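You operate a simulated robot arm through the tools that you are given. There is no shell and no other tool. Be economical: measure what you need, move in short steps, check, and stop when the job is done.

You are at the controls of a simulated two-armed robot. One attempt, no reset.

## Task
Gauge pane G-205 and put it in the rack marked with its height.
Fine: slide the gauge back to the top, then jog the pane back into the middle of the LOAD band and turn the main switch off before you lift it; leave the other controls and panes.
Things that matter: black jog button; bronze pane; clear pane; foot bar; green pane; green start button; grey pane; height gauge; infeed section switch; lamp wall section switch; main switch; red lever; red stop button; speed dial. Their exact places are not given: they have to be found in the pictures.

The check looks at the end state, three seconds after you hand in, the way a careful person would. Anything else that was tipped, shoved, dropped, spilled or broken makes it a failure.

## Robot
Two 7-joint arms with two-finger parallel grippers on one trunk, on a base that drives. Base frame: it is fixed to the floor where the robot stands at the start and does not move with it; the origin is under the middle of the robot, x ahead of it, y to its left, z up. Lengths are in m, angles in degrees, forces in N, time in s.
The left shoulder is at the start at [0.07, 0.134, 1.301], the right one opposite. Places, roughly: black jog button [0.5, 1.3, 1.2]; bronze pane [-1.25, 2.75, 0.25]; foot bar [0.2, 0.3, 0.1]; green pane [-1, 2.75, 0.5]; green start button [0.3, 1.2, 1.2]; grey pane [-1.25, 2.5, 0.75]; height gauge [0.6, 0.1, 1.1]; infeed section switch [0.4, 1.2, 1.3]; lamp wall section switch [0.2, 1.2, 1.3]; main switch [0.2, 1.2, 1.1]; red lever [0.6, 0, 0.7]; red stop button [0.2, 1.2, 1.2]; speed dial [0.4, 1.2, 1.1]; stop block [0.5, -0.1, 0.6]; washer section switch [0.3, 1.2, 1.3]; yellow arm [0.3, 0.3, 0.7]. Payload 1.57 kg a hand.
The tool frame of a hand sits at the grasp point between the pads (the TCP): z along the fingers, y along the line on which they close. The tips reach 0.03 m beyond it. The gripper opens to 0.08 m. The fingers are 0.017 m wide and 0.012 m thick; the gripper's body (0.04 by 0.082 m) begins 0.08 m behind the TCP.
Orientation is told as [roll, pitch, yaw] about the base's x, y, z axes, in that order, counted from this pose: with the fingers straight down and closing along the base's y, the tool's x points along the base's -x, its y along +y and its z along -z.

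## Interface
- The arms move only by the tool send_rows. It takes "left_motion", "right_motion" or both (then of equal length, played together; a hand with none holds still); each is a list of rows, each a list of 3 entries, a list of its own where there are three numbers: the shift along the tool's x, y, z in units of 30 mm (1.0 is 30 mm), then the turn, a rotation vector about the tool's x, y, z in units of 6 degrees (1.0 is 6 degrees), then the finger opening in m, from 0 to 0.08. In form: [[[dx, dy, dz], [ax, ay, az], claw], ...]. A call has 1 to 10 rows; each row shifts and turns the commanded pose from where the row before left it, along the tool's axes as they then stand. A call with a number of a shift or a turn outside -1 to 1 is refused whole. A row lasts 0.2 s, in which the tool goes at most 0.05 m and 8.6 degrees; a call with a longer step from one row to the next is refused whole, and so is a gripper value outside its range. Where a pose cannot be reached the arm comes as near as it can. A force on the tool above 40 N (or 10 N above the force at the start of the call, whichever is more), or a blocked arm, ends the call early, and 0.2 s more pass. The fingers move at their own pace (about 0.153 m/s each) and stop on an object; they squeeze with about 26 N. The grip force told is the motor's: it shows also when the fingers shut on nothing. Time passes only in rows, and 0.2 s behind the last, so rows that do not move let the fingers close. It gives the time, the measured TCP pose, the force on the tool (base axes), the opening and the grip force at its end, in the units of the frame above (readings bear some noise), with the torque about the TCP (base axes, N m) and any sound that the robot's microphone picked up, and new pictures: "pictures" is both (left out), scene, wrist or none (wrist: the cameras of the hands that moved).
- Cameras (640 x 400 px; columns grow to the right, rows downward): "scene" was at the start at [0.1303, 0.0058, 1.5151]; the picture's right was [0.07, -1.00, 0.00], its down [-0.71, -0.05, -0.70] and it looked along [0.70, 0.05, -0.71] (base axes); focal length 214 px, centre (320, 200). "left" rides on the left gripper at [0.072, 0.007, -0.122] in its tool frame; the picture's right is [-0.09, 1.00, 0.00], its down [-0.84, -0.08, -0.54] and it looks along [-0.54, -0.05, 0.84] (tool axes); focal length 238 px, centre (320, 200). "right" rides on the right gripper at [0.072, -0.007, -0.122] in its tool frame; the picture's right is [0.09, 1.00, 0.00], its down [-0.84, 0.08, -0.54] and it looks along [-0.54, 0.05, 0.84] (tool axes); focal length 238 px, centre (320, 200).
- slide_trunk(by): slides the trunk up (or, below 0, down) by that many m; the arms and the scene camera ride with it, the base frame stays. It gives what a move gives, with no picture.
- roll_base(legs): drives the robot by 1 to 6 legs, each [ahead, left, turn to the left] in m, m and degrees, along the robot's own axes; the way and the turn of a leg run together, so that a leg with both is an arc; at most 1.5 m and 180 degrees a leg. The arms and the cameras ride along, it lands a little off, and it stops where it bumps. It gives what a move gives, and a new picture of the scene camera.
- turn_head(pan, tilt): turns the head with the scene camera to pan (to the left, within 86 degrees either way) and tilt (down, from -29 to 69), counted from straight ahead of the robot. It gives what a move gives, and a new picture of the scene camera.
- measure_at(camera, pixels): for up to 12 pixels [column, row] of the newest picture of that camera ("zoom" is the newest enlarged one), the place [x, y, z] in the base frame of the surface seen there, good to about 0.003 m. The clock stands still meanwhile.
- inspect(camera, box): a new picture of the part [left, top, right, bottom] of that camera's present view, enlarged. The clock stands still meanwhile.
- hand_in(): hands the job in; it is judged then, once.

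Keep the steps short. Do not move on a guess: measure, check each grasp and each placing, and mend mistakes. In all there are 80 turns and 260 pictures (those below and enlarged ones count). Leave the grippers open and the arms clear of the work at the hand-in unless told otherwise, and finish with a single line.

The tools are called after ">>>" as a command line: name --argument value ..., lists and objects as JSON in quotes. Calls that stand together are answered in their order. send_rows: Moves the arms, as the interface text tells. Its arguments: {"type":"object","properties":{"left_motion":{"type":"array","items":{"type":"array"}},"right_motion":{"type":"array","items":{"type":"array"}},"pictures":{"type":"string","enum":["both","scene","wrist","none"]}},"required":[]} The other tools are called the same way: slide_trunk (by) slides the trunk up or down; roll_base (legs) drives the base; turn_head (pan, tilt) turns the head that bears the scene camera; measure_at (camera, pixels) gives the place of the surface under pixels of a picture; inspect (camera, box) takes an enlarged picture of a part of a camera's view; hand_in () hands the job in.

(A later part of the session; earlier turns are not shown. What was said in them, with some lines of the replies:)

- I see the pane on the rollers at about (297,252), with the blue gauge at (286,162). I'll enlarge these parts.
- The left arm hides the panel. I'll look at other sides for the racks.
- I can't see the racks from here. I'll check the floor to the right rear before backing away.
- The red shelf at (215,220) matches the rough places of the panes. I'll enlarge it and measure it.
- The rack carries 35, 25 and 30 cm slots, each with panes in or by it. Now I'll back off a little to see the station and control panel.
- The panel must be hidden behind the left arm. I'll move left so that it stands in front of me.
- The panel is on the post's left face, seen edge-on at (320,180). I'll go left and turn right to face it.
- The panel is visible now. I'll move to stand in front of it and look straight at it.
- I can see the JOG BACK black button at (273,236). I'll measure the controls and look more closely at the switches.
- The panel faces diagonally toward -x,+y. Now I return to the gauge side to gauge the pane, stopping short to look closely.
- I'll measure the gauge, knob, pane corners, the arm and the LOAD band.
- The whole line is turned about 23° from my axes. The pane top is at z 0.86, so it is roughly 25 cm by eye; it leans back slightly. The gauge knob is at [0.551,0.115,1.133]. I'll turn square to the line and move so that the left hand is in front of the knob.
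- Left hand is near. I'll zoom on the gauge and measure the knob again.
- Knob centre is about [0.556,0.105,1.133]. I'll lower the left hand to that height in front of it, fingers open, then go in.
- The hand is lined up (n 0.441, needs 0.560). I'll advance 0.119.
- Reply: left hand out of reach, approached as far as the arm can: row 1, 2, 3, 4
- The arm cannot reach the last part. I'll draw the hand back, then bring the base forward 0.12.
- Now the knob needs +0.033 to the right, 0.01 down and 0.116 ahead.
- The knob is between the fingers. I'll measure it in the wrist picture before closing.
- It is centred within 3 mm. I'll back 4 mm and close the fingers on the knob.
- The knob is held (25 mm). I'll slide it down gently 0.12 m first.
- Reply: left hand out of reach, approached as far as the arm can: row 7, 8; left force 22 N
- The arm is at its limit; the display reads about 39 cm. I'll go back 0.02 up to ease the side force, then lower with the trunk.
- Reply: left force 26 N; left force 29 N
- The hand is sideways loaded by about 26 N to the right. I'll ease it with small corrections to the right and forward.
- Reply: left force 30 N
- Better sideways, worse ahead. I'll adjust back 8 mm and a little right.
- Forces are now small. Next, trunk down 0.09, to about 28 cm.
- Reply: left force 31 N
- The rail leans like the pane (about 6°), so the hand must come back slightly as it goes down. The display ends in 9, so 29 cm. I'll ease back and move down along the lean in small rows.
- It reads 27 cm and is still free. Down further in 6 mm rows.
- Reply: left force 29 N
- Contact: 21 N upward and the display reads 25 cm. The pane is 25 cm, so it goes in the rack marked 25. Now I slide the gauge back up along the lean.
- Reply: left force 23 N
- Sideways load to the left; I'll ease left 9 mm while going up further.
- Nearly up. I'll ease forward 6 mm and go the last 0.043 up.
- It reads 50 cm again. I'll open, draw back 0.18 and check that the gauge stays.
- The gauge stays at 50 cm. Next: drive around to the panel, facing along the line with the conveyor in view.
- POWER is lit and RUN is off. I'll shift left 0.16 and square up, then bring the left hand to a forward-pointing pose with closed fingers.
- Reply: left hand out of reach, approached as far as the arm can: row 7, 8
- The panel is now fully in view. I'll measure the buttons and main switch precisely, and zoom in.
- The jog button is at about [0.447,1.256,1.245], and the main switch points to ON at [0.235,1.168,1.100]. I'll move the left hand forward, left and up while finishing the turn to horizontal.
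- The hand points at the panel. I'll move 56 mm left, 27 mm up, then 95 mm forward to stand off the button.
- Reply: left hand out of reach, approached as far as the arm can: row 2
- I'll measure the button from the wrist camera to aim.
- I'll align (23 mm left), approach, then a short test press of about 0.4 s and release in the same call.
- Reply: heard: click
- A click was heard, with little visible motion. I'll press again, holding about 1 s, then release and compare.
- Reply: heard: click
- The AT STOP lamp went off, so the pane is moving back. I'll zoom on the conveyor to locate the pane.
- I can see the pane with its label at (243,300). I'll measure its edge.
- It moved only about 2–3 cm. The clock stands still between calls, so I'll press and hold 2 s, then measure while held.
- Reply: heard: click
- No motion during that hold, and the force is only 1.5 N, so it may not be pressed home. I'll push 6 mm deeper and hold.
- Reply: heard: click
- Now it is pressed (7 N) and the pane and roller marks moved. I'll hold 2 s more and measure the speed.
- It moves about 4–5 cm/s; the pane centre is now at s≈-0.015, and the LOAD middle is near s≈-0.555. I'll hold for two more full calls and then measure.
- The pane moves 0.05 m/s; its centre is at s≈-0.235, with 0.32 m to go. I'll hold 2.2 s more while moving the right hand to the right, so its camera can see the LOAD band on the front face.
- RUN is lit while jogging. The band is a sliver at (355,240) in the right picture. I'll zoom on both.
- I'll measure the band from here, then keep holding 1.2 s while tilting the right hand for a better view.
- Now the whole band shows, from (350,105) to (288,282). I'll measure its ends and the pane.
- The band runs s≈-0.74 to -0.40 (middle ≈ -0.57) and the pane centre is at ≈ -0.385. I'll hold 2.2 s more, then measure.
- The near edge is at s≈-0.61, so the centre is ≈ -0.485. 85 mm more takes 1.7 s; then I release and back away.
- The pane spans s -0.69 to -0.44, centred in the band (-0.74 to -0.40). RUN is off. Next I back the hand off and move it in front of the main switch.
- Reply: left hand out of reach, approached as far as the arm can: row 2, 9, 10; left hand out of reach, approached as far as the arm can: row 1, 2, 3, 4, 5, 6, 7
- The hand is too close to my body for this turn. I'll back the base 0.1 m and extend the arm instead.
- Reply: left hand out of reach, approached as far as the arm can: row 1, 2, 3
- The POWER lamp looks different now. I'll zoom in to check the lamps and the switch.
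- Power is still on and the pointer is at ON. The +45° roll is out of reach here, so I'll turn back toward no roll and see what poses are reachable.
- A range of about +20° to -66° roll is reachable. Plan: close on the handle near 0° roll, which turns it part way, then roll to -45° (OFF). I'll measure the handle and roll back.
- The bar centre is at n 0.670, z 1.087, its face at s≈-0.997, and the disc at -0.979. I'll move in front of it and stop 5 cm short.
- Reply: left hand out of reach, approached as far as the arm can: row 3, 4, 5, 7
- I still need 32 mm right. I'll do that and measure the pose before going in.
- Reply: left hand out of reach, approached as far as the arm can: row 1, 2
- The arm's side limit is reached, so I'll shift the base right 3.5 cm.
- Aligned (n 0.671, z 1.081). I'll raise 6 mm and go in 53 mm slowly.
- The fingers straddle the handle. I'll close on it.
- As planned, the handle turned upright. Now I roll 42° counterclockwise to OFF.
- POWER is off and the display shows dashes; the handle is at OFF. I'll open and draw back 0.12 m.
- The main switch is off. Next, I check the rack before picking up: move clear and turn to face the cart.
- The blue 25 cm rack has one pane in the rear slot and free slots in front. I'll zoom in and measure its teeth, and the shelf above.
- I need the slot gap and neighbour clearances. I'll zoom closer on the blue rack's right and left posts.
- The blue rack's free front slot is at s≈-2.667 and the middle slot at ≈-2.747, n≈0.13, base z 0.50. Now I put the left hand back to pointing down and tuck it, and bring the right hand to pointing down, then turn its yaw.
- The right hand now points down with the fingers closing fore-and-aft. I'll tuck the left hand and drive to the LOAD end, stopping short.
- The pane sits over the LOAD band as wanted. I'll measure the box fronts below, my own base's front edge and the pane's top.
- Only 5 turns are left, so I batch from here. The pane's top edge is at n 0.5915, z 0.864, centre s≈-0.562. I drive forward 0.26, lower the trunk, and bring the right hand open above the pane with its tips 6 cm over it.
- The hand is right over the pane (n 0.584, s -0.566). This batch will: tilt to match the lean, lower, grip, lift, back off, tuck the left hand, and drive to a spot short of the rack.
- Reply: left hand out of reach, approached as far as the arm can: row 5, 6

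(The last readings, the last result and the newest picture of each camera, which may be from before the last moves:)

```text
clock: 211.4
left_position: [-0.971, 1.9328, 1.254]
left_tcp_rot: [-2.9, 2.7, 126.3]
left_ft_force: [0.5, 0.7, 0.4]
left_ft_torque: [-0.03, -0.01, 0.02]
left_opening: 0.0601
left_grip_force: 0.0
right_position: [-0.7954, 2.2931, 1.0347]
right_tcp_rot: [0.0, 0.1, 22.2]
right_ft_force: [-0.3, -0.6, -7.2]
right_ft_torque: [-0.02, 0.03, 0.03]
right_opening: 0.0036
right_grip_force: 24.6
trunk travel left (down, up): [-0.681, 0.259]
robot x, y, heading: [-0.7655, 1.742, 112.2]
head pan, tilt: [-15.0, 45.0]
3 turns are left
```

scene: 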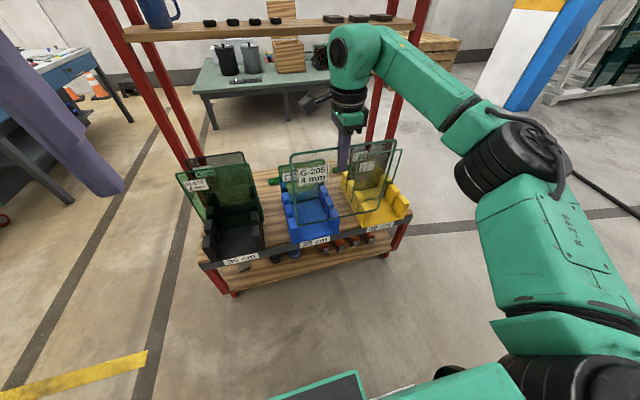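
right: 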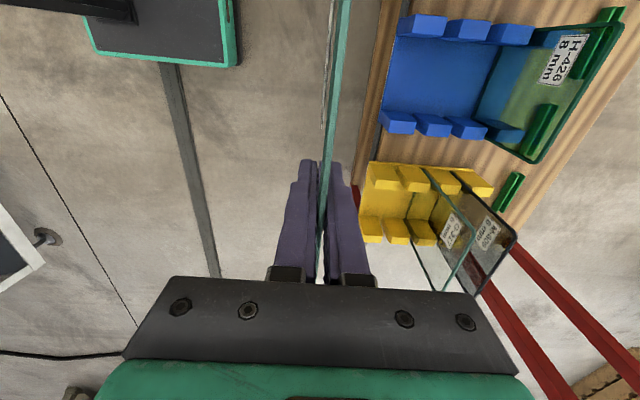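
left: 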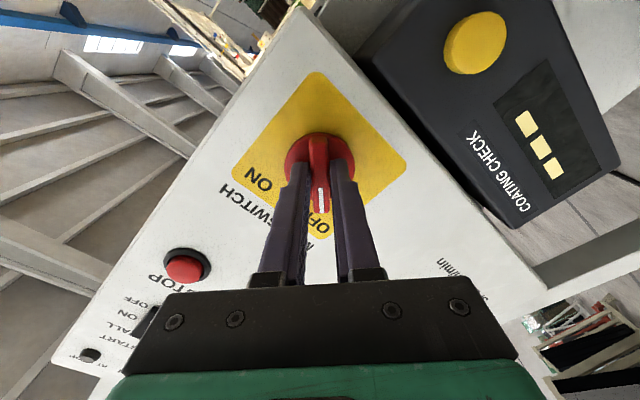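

The pane is held (4 mm opening, 7 N weight) in front of the rack. The TCP is at n 0.156, s -2.423. I'll sample the blue posts for the slot edges, shift left 31 mm, drive forward 0.25 over the front slot, and lower to just above the posts.

>>> measure_at --camera "right" --pixels '[[386, 116], [392, 116], [398, 117], [404, 118], [410, 119], [414, 119], [418, 120], [424, 120], [432, 121], [440, 122], [446, 122], [452, 123]]'

>>> send_rows --right_motion '[[[0.5, 0, 0], [0, 0, -0.1], 0.0], [[0.5, 0, 0], [0, 0, 0], 0.0], [[0.1, 0, 0], [0, 0, 0], 0.0]]' --pictures "none"

>>> roll_base --legs '[[0.25, 0, 0]]'

>>> slide_trunk --by -0.165

>>> send_rows --right_motion '[[[0, 0, 0], [0, 0, 0], 0.0]]' --pictures "both"

>>> inspect --camera "right" --box '[220, 0, 480, 200]'

>>> inspect --camera "scene" --box '[230, 80, 450, 280]'

```text
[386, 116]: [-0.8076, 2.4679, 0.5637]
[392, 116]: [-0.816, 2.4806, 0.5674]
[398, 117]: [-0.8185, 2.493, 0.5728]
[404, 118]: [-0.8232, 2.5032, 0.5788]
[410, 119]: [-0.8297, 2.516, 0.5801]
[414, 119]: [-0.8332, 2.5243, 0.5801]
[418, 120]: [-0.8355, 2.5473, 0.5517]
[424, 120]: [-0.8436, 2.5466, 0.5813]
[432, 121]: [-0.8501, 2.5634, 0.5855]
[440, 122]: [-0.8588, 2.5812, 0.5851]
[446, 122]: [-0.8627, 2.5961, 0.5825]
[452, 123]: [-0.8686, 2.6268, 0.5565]
```

```text
clock: 212.2
left_position: [-0.97, 1.9332, 1.2533]
left_tcp_rot: [-2.8, 2.8, 126.2]
left_ft_force: [0.3, -0.5, 0.1]
left_ft_torque: [-0.01, 0.01, -0.03]
left_opening: 0.0598
left_grip_force: 0.1
right_position: [-0.8239, 2.28, 1.0348]
right_tcp_rot: [-0.1, 0.3, 22.7]
right_ft_force: [0.2, 0.7, -6.0]
right_ft_torque: [-0.01, 0.03, 0.0]
right_opening: 0.004
right_grip_force: 24.4
trunk travel left (down, up): [-0.681, 0.259]
robot x, y, heading: [-0.7625, 1.7392, 112.3]
head pan, tilt: [-15.0, 45.0]
```

```text
clock: 214.0
left_position: [-1.0656, 2.1707, 1.2528]
left_tcp_rot: [-2.7, 2.7, 126.0]
left_ft_force: [-0.5, -0.6, 0.4]
left_ft_torque: [0.02, 0.0, -0.01]
left_opening: 0.0601
left_grip_force: 0.1
right_position: [-0.9176, 2.5177, 1.0361]
right_tcp_rot: [0.0, 0.2, 22.4]
right_ft_force: [0.3, 0.3, -5.9]
right_ft_torque: [-0.02, 0.02, 0.01]
right_opening: 0.004
right_grip_force: 24.5
trunk travel left (down, up): [-0.681, 0.259]
robot x, y, heading: [-0.8604, 1.9764, 111.7]
head pan, tilt: [-15.0, 45.0]
```

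scene: 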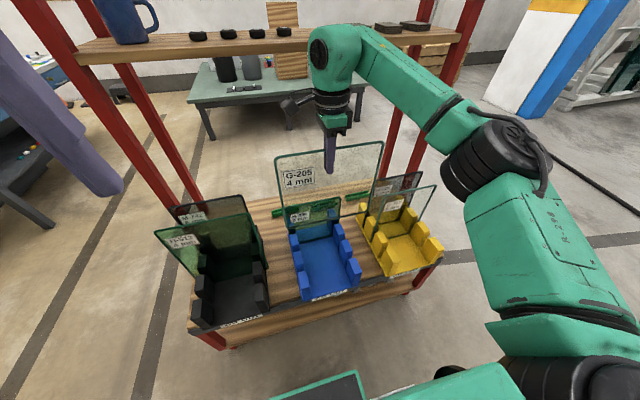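

```text
clock: 215.9
left_position: [-1.0663, 2.1715, 1.088]
left_tcp_rot: [-2.9, 2.7, 125.9]
left_ft_force: [0.3, -0.1, -0.7]
left_ft_torque: [-0.01, -0.04, 0.0]
left_opening: 0.0602
left_grip_force: 0.1
right_position: [-0.9174, 2.5189, 0.8699]
right_tcp_rot: [0.1, 0.3, 22.4]
right_ft_force: [-0.2, -0.7, -5.8]
right_ft_torque: [0.0, 0.03, -0.01]
right_opening: 0.0038
right_grip_force: 25.0
trunk travel left (down, up): [-0.516, 0.424]
robot x, y, heading: [-0.86, 1.9823, 111.9]
head pan, tilt: [-15.0, 45.0]
```

```text
clock: 216.3
left_position: [-1.0673, 2.1731, 1.0892]
left_tcp_rot: [-2.8, 2.6, 125.9]
left_ft_force: [0.8, -0.1, -0.5]
left_ft_torque: [0.05, -0.04, 0.02]
left_opening: 0.0597
left_grip_force: 0.0
right_position: [-0.9182, 2.5187, 0.8708]
right_tcp_rot: [0.0, 0.2, 22.5]
right_ft_force: [0.3, 0.4, -6.5]
right_ft_torque: [-0.01, 0.01, -0.01]
right_opening: 0.0041
right_grip_force: 24.9
trunk travel left (down, up): [-0.516, 0.424]
robot x, y, heading: [-0.8616, 1.9803, 111.8]
head pan, tilt: [-15.0, 45.0]
```

scene: 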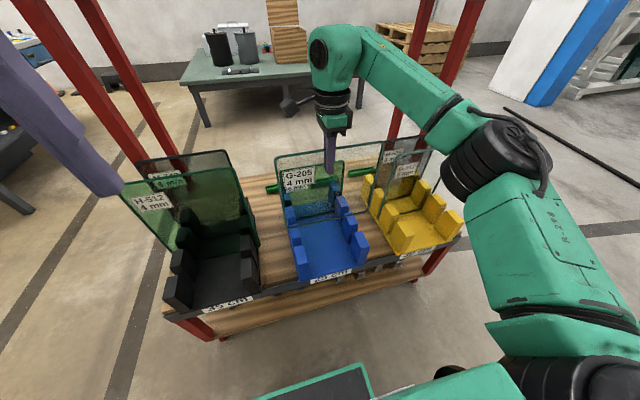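
right: 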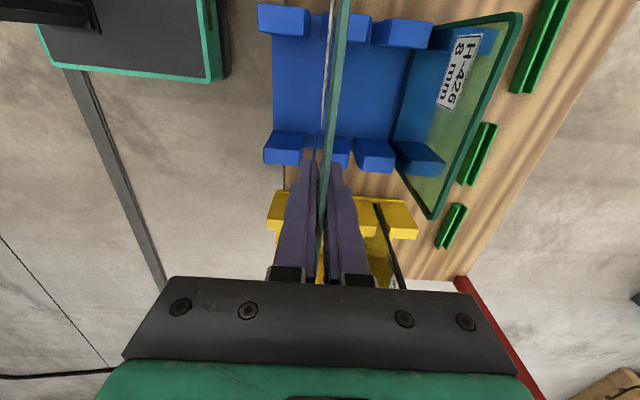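

```text
2.00 times, centred on (350, 100) of right
```

zoom: 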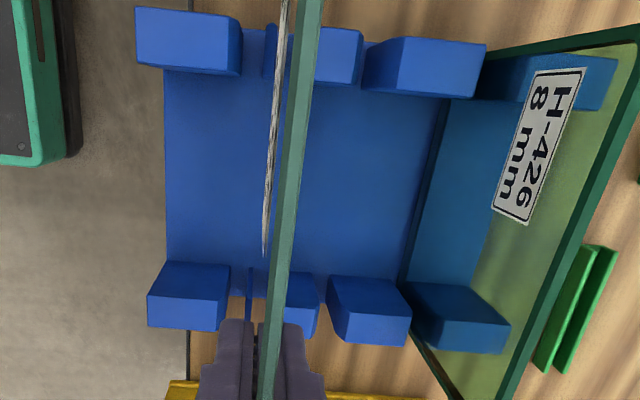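

```text
2.00 times, centred on (340, 180) of scene
2 turns are left
```

zoom: 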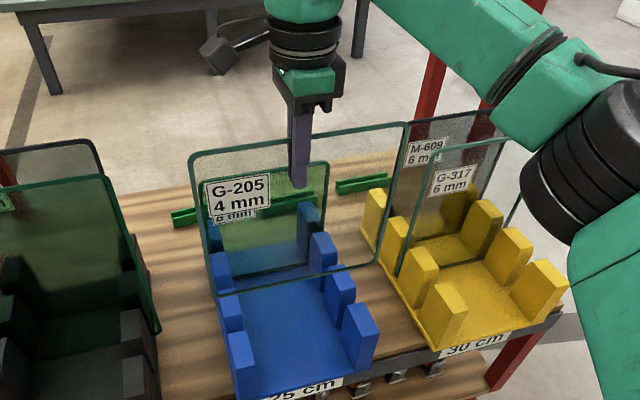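

The slot centre is 13 mm nearer to me than the pane; two measurements agree. I'll correct that, lower into the front slot, set the pane down, open, raise straight up, back away and look.

>>> send_rows --right_motion '[[[0.17, -0.43, 0], [0, 0, -0.07], 0.0], [[0, 0, 0], [0, 0, 0], 0.0], [[0, 0, 0.4], [0, 0, 0], 0.0], [[0, 0, 0.4], [0, 0, 0], 0.0], [[0, 0, 0.4], [0, 0, 0], 0.0], [[0, 0, 0.4], [0, 0, 0], 0.0], [[0, 0, 0.4], [0, 0, 0], 0.0]]' --pictures "wrist"

>>> slide_trunk --by -0.068

>>> send_rows --right_motion '[[[0, 0, 0.25], [0, 0, 0], 0.0], [[0, 0, 0.25], [0, 0, 0], 0.0], [[0, 0, 0.2], [0, 0, 0], 0.0], [[0, 0, 0.15], [0, 0, 0], 0.0], [[0, 0, 0], [0, 0, 0], 0.0]]' --pictures "wrist"

>>> send_rows --right_motion '[[[0, 0, 0], [0, 0, 0], 0.02], [[0, 0, 0], [0, 0, 0], 0.04], [[0, 0, 0], [0, 0, 0], 0.06], [[0, 0, 0], [0, 0, 0], 0.06], [[0, 0, 0], [0, 0, 0], 0.06]]' --pictures "wrist"

>>> slide_trunk --by 0.22

>>> roll_base --legs '[[-0.35, 0, 0]]'

>>> inspect --camera "scene" --box '[220, 80, 440, 280]'

```text
clock: 217.9
left_position: [-1.0662, 2.1729, 1.0885]
left_tcp_rot: [-2.7, 2.6, 125.9]
left_ft_force: [0.0, 0.0, 0.5]
left_ft_torque: [0.02, 0.01, -0.04]
left_opening: 0.06
left_grip_force: 0.0
right_position: [-0.9167, 2.5049, 0.8097]
right_tcp_rot: [0.0, 0.2, 22.9]
right_ft_force: [-0.6, 0.4, -6.8]
right_ft_torque: [-0.01, 0.03, -0.01]
right_opening: 0.004
right_grip_force: 24.2
trunk travel left (down, up): [-0.516, 0.424]
robot x, y, heading: [-0.86, 1.9821, 111.6]
head pan, tilt: [-15.0, 45.0]
```

right: 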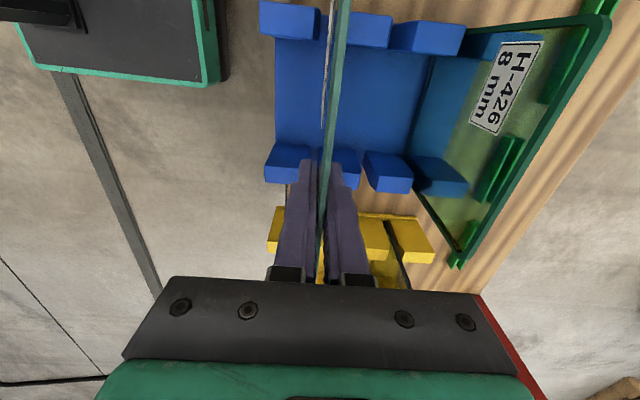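

```text
clock: 219.0
left_position: [-1.0657, 2.1718, 1.0206]
left_tcp_rot: [-2.9, 2.7, 125.8]
left_ft_force: [0.3, 0.7, 0.1]
left_ft_torque: [-0.01, -0.03, 0.01]
left_opening: 0.06
left_grip_force: 0.1
right_position: [-0.9178, 2.5036, 0.7407]
right_tcp_rot: [0.1, 0.2, 22.8]
right_ft_force: [-0.8, 0.5, -6.4]
right_ft_torque: [0.0, 0.05, 0.02]
right_opening: 0.0038
right_grip_force: 24.3
trunk travel left (down, up): [-0.448, 0.492]
robot x, y, heading: [-0.8595, 1.9781, 112.1]
head pan, tilt: [-15.0, 45.0]
```

```text
clock: 220.2
left_position: [-1.0651, 2.1716, 1.0205]
left_tcp_rot: [-2.8, 2.6, 125.9]
left_ft_force: [-0.2, 0.7, -0.1]
left_ft_torque: [0.0, 0.01, 0.04]
left_opening: 0.0601
left_grip_force: 0.1
right_position: [-0.9175, 2.5028, 0.7159]
right_tcp_rot: [0.2, 0.2, 22.9]
right_ft_force: [-0.4, 0.3, 6.3]
right_ft_torque: [0.31, -0.69, -0.04]
right_opening: 0.0039
right_grip_force: 25.1
trunk travel left (down, up): [-0.448, 0.492]
robot x, y, heading: [-0.8623, 1.9769, 111.9]
head pan, tilt: [-15.0, 45.0]
```

right: 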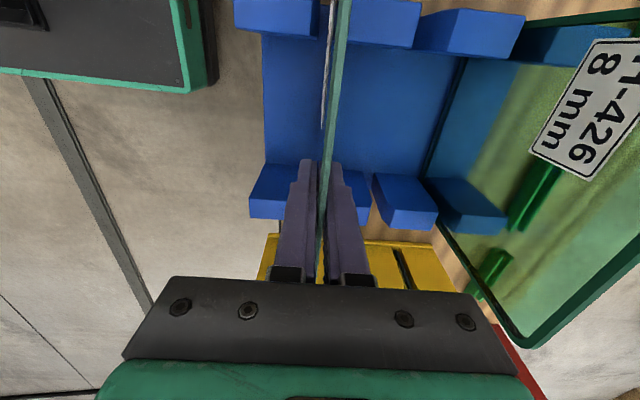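

```text
clock: 221.4
left_position: [-1.0662, 2.1714, 1.0206]
left_tcp_rot: [-2.8, 2.6, 126.0]
left_ft_force: [-0.1, -0.2, -0.5]
left_ft_torque: [-0.03, 0.05, 0.02]
left_opening: 0.0602
left_grip_force: 0.0
right_position: [-0.917, 2.504, 0.7143]
right_tcp_rot: [0.0, 0.1, 22.8]
right_ft_force: [-0.2, 0.3, 0.3]
right_ft_torque: [0.01, -0.01, 0.01]
right_opening: 0.06
right_grip_force: 0.1
trunk travel left (down, up): [-0.448, 0.492]
robot x, y, heading: [-0.859, 1.9787, 112.1]
head pan, tilt: [-15.0, 45.0]
```

right: 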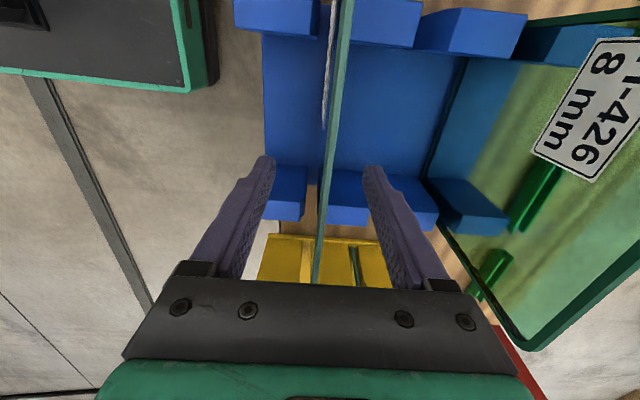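

```text
clock: 223.7
left_position: [-1.0654, 2.1721, 1.2402]
left_tcp_rot: [-2.7, 2.7, 126.0]
left_ft_force: [0.3, -0.4, -0.5]
left_ft_torque: [0.02, -0.02, -0.01]
left_opening: 0.06
left_grip_force: 0.0
right_position: [-0.9169, 2.5033, 0.9357]
right_tcp_rot: [0.0, 0.1, 22.9]
right_ft_force: [-0.6, 0.1, -0.3]
right_ft_torque: [-0.04, 0.0, 0.0]
right_opening: 0.0599
right_grip_force: 0.0
trunk travel left (down, up): [-0.668, 0.272]
robot x, y, heading: [-0.8617, 1.978, 112.1]
head pan, tilt: [-15.0, 45.0]
```

```text
clock: 226.0
left_position: [-0.9322, 1.8411, 1.2403]
left_tcp_rot: [-2.9, 2.6, 125.2]
left_ft_force: [-0.1, 1.1, 0.4]
left_ft_torque: [0.0, -0.05, 0.04]
left_opening: 0.0599
left_grip_force: 0.2
right_position: [-0.7788, 2.1733, 0.9349]
right_tcp_rot: [0.0, 0.1, 22.3]
right_ft_force: [0.8, -0.1, -0.2]
right_ft_torque: [0.0, 0.01, -0.02]
right_opening: 0.06
right_grip_force: 0.1
trunk travel left (down, up): [-0.668, 0.272]
robot x, y, heading: [-0.7267, 1.6441, 111.4]
head pan, tilt: [-15.0, 45.0]
```

scene: 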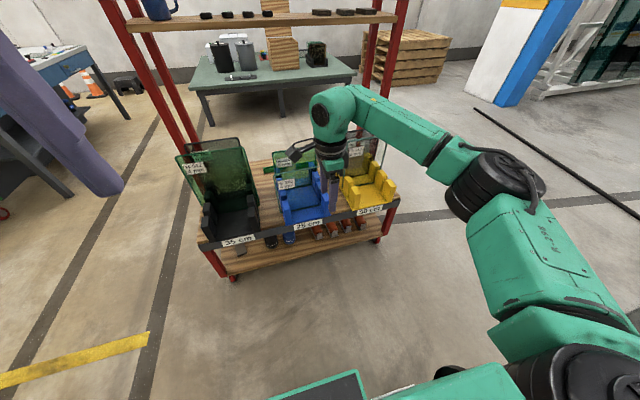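

```text
2.00 times, centred on (330, 180) of scene
1 turns are left
```

zoom: 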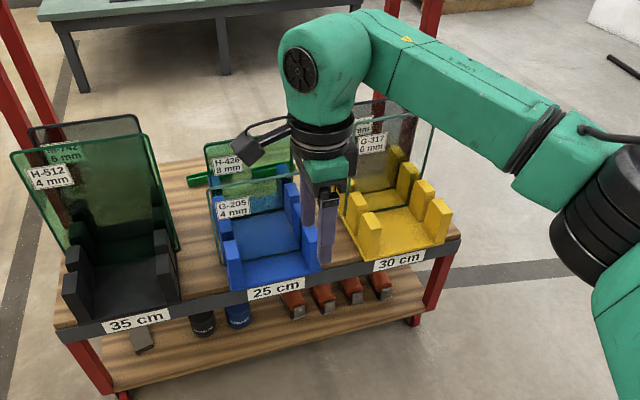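

G-205 now stands in the front slot of the blue 25 cm rack, with H-426 and the other panes where they were. Both grippers are open and the arms are clear, so I hand in.

>>> hand_in

```text
The job is handed in.
```

Pane G-205 gauged at 25 cm and now stands in the front slot of the blue 25 cm rack; before lifting it I slid the gauge back to the top (50 cm), jogged the pane to the middle of the LOAD band and turned the main switch off.
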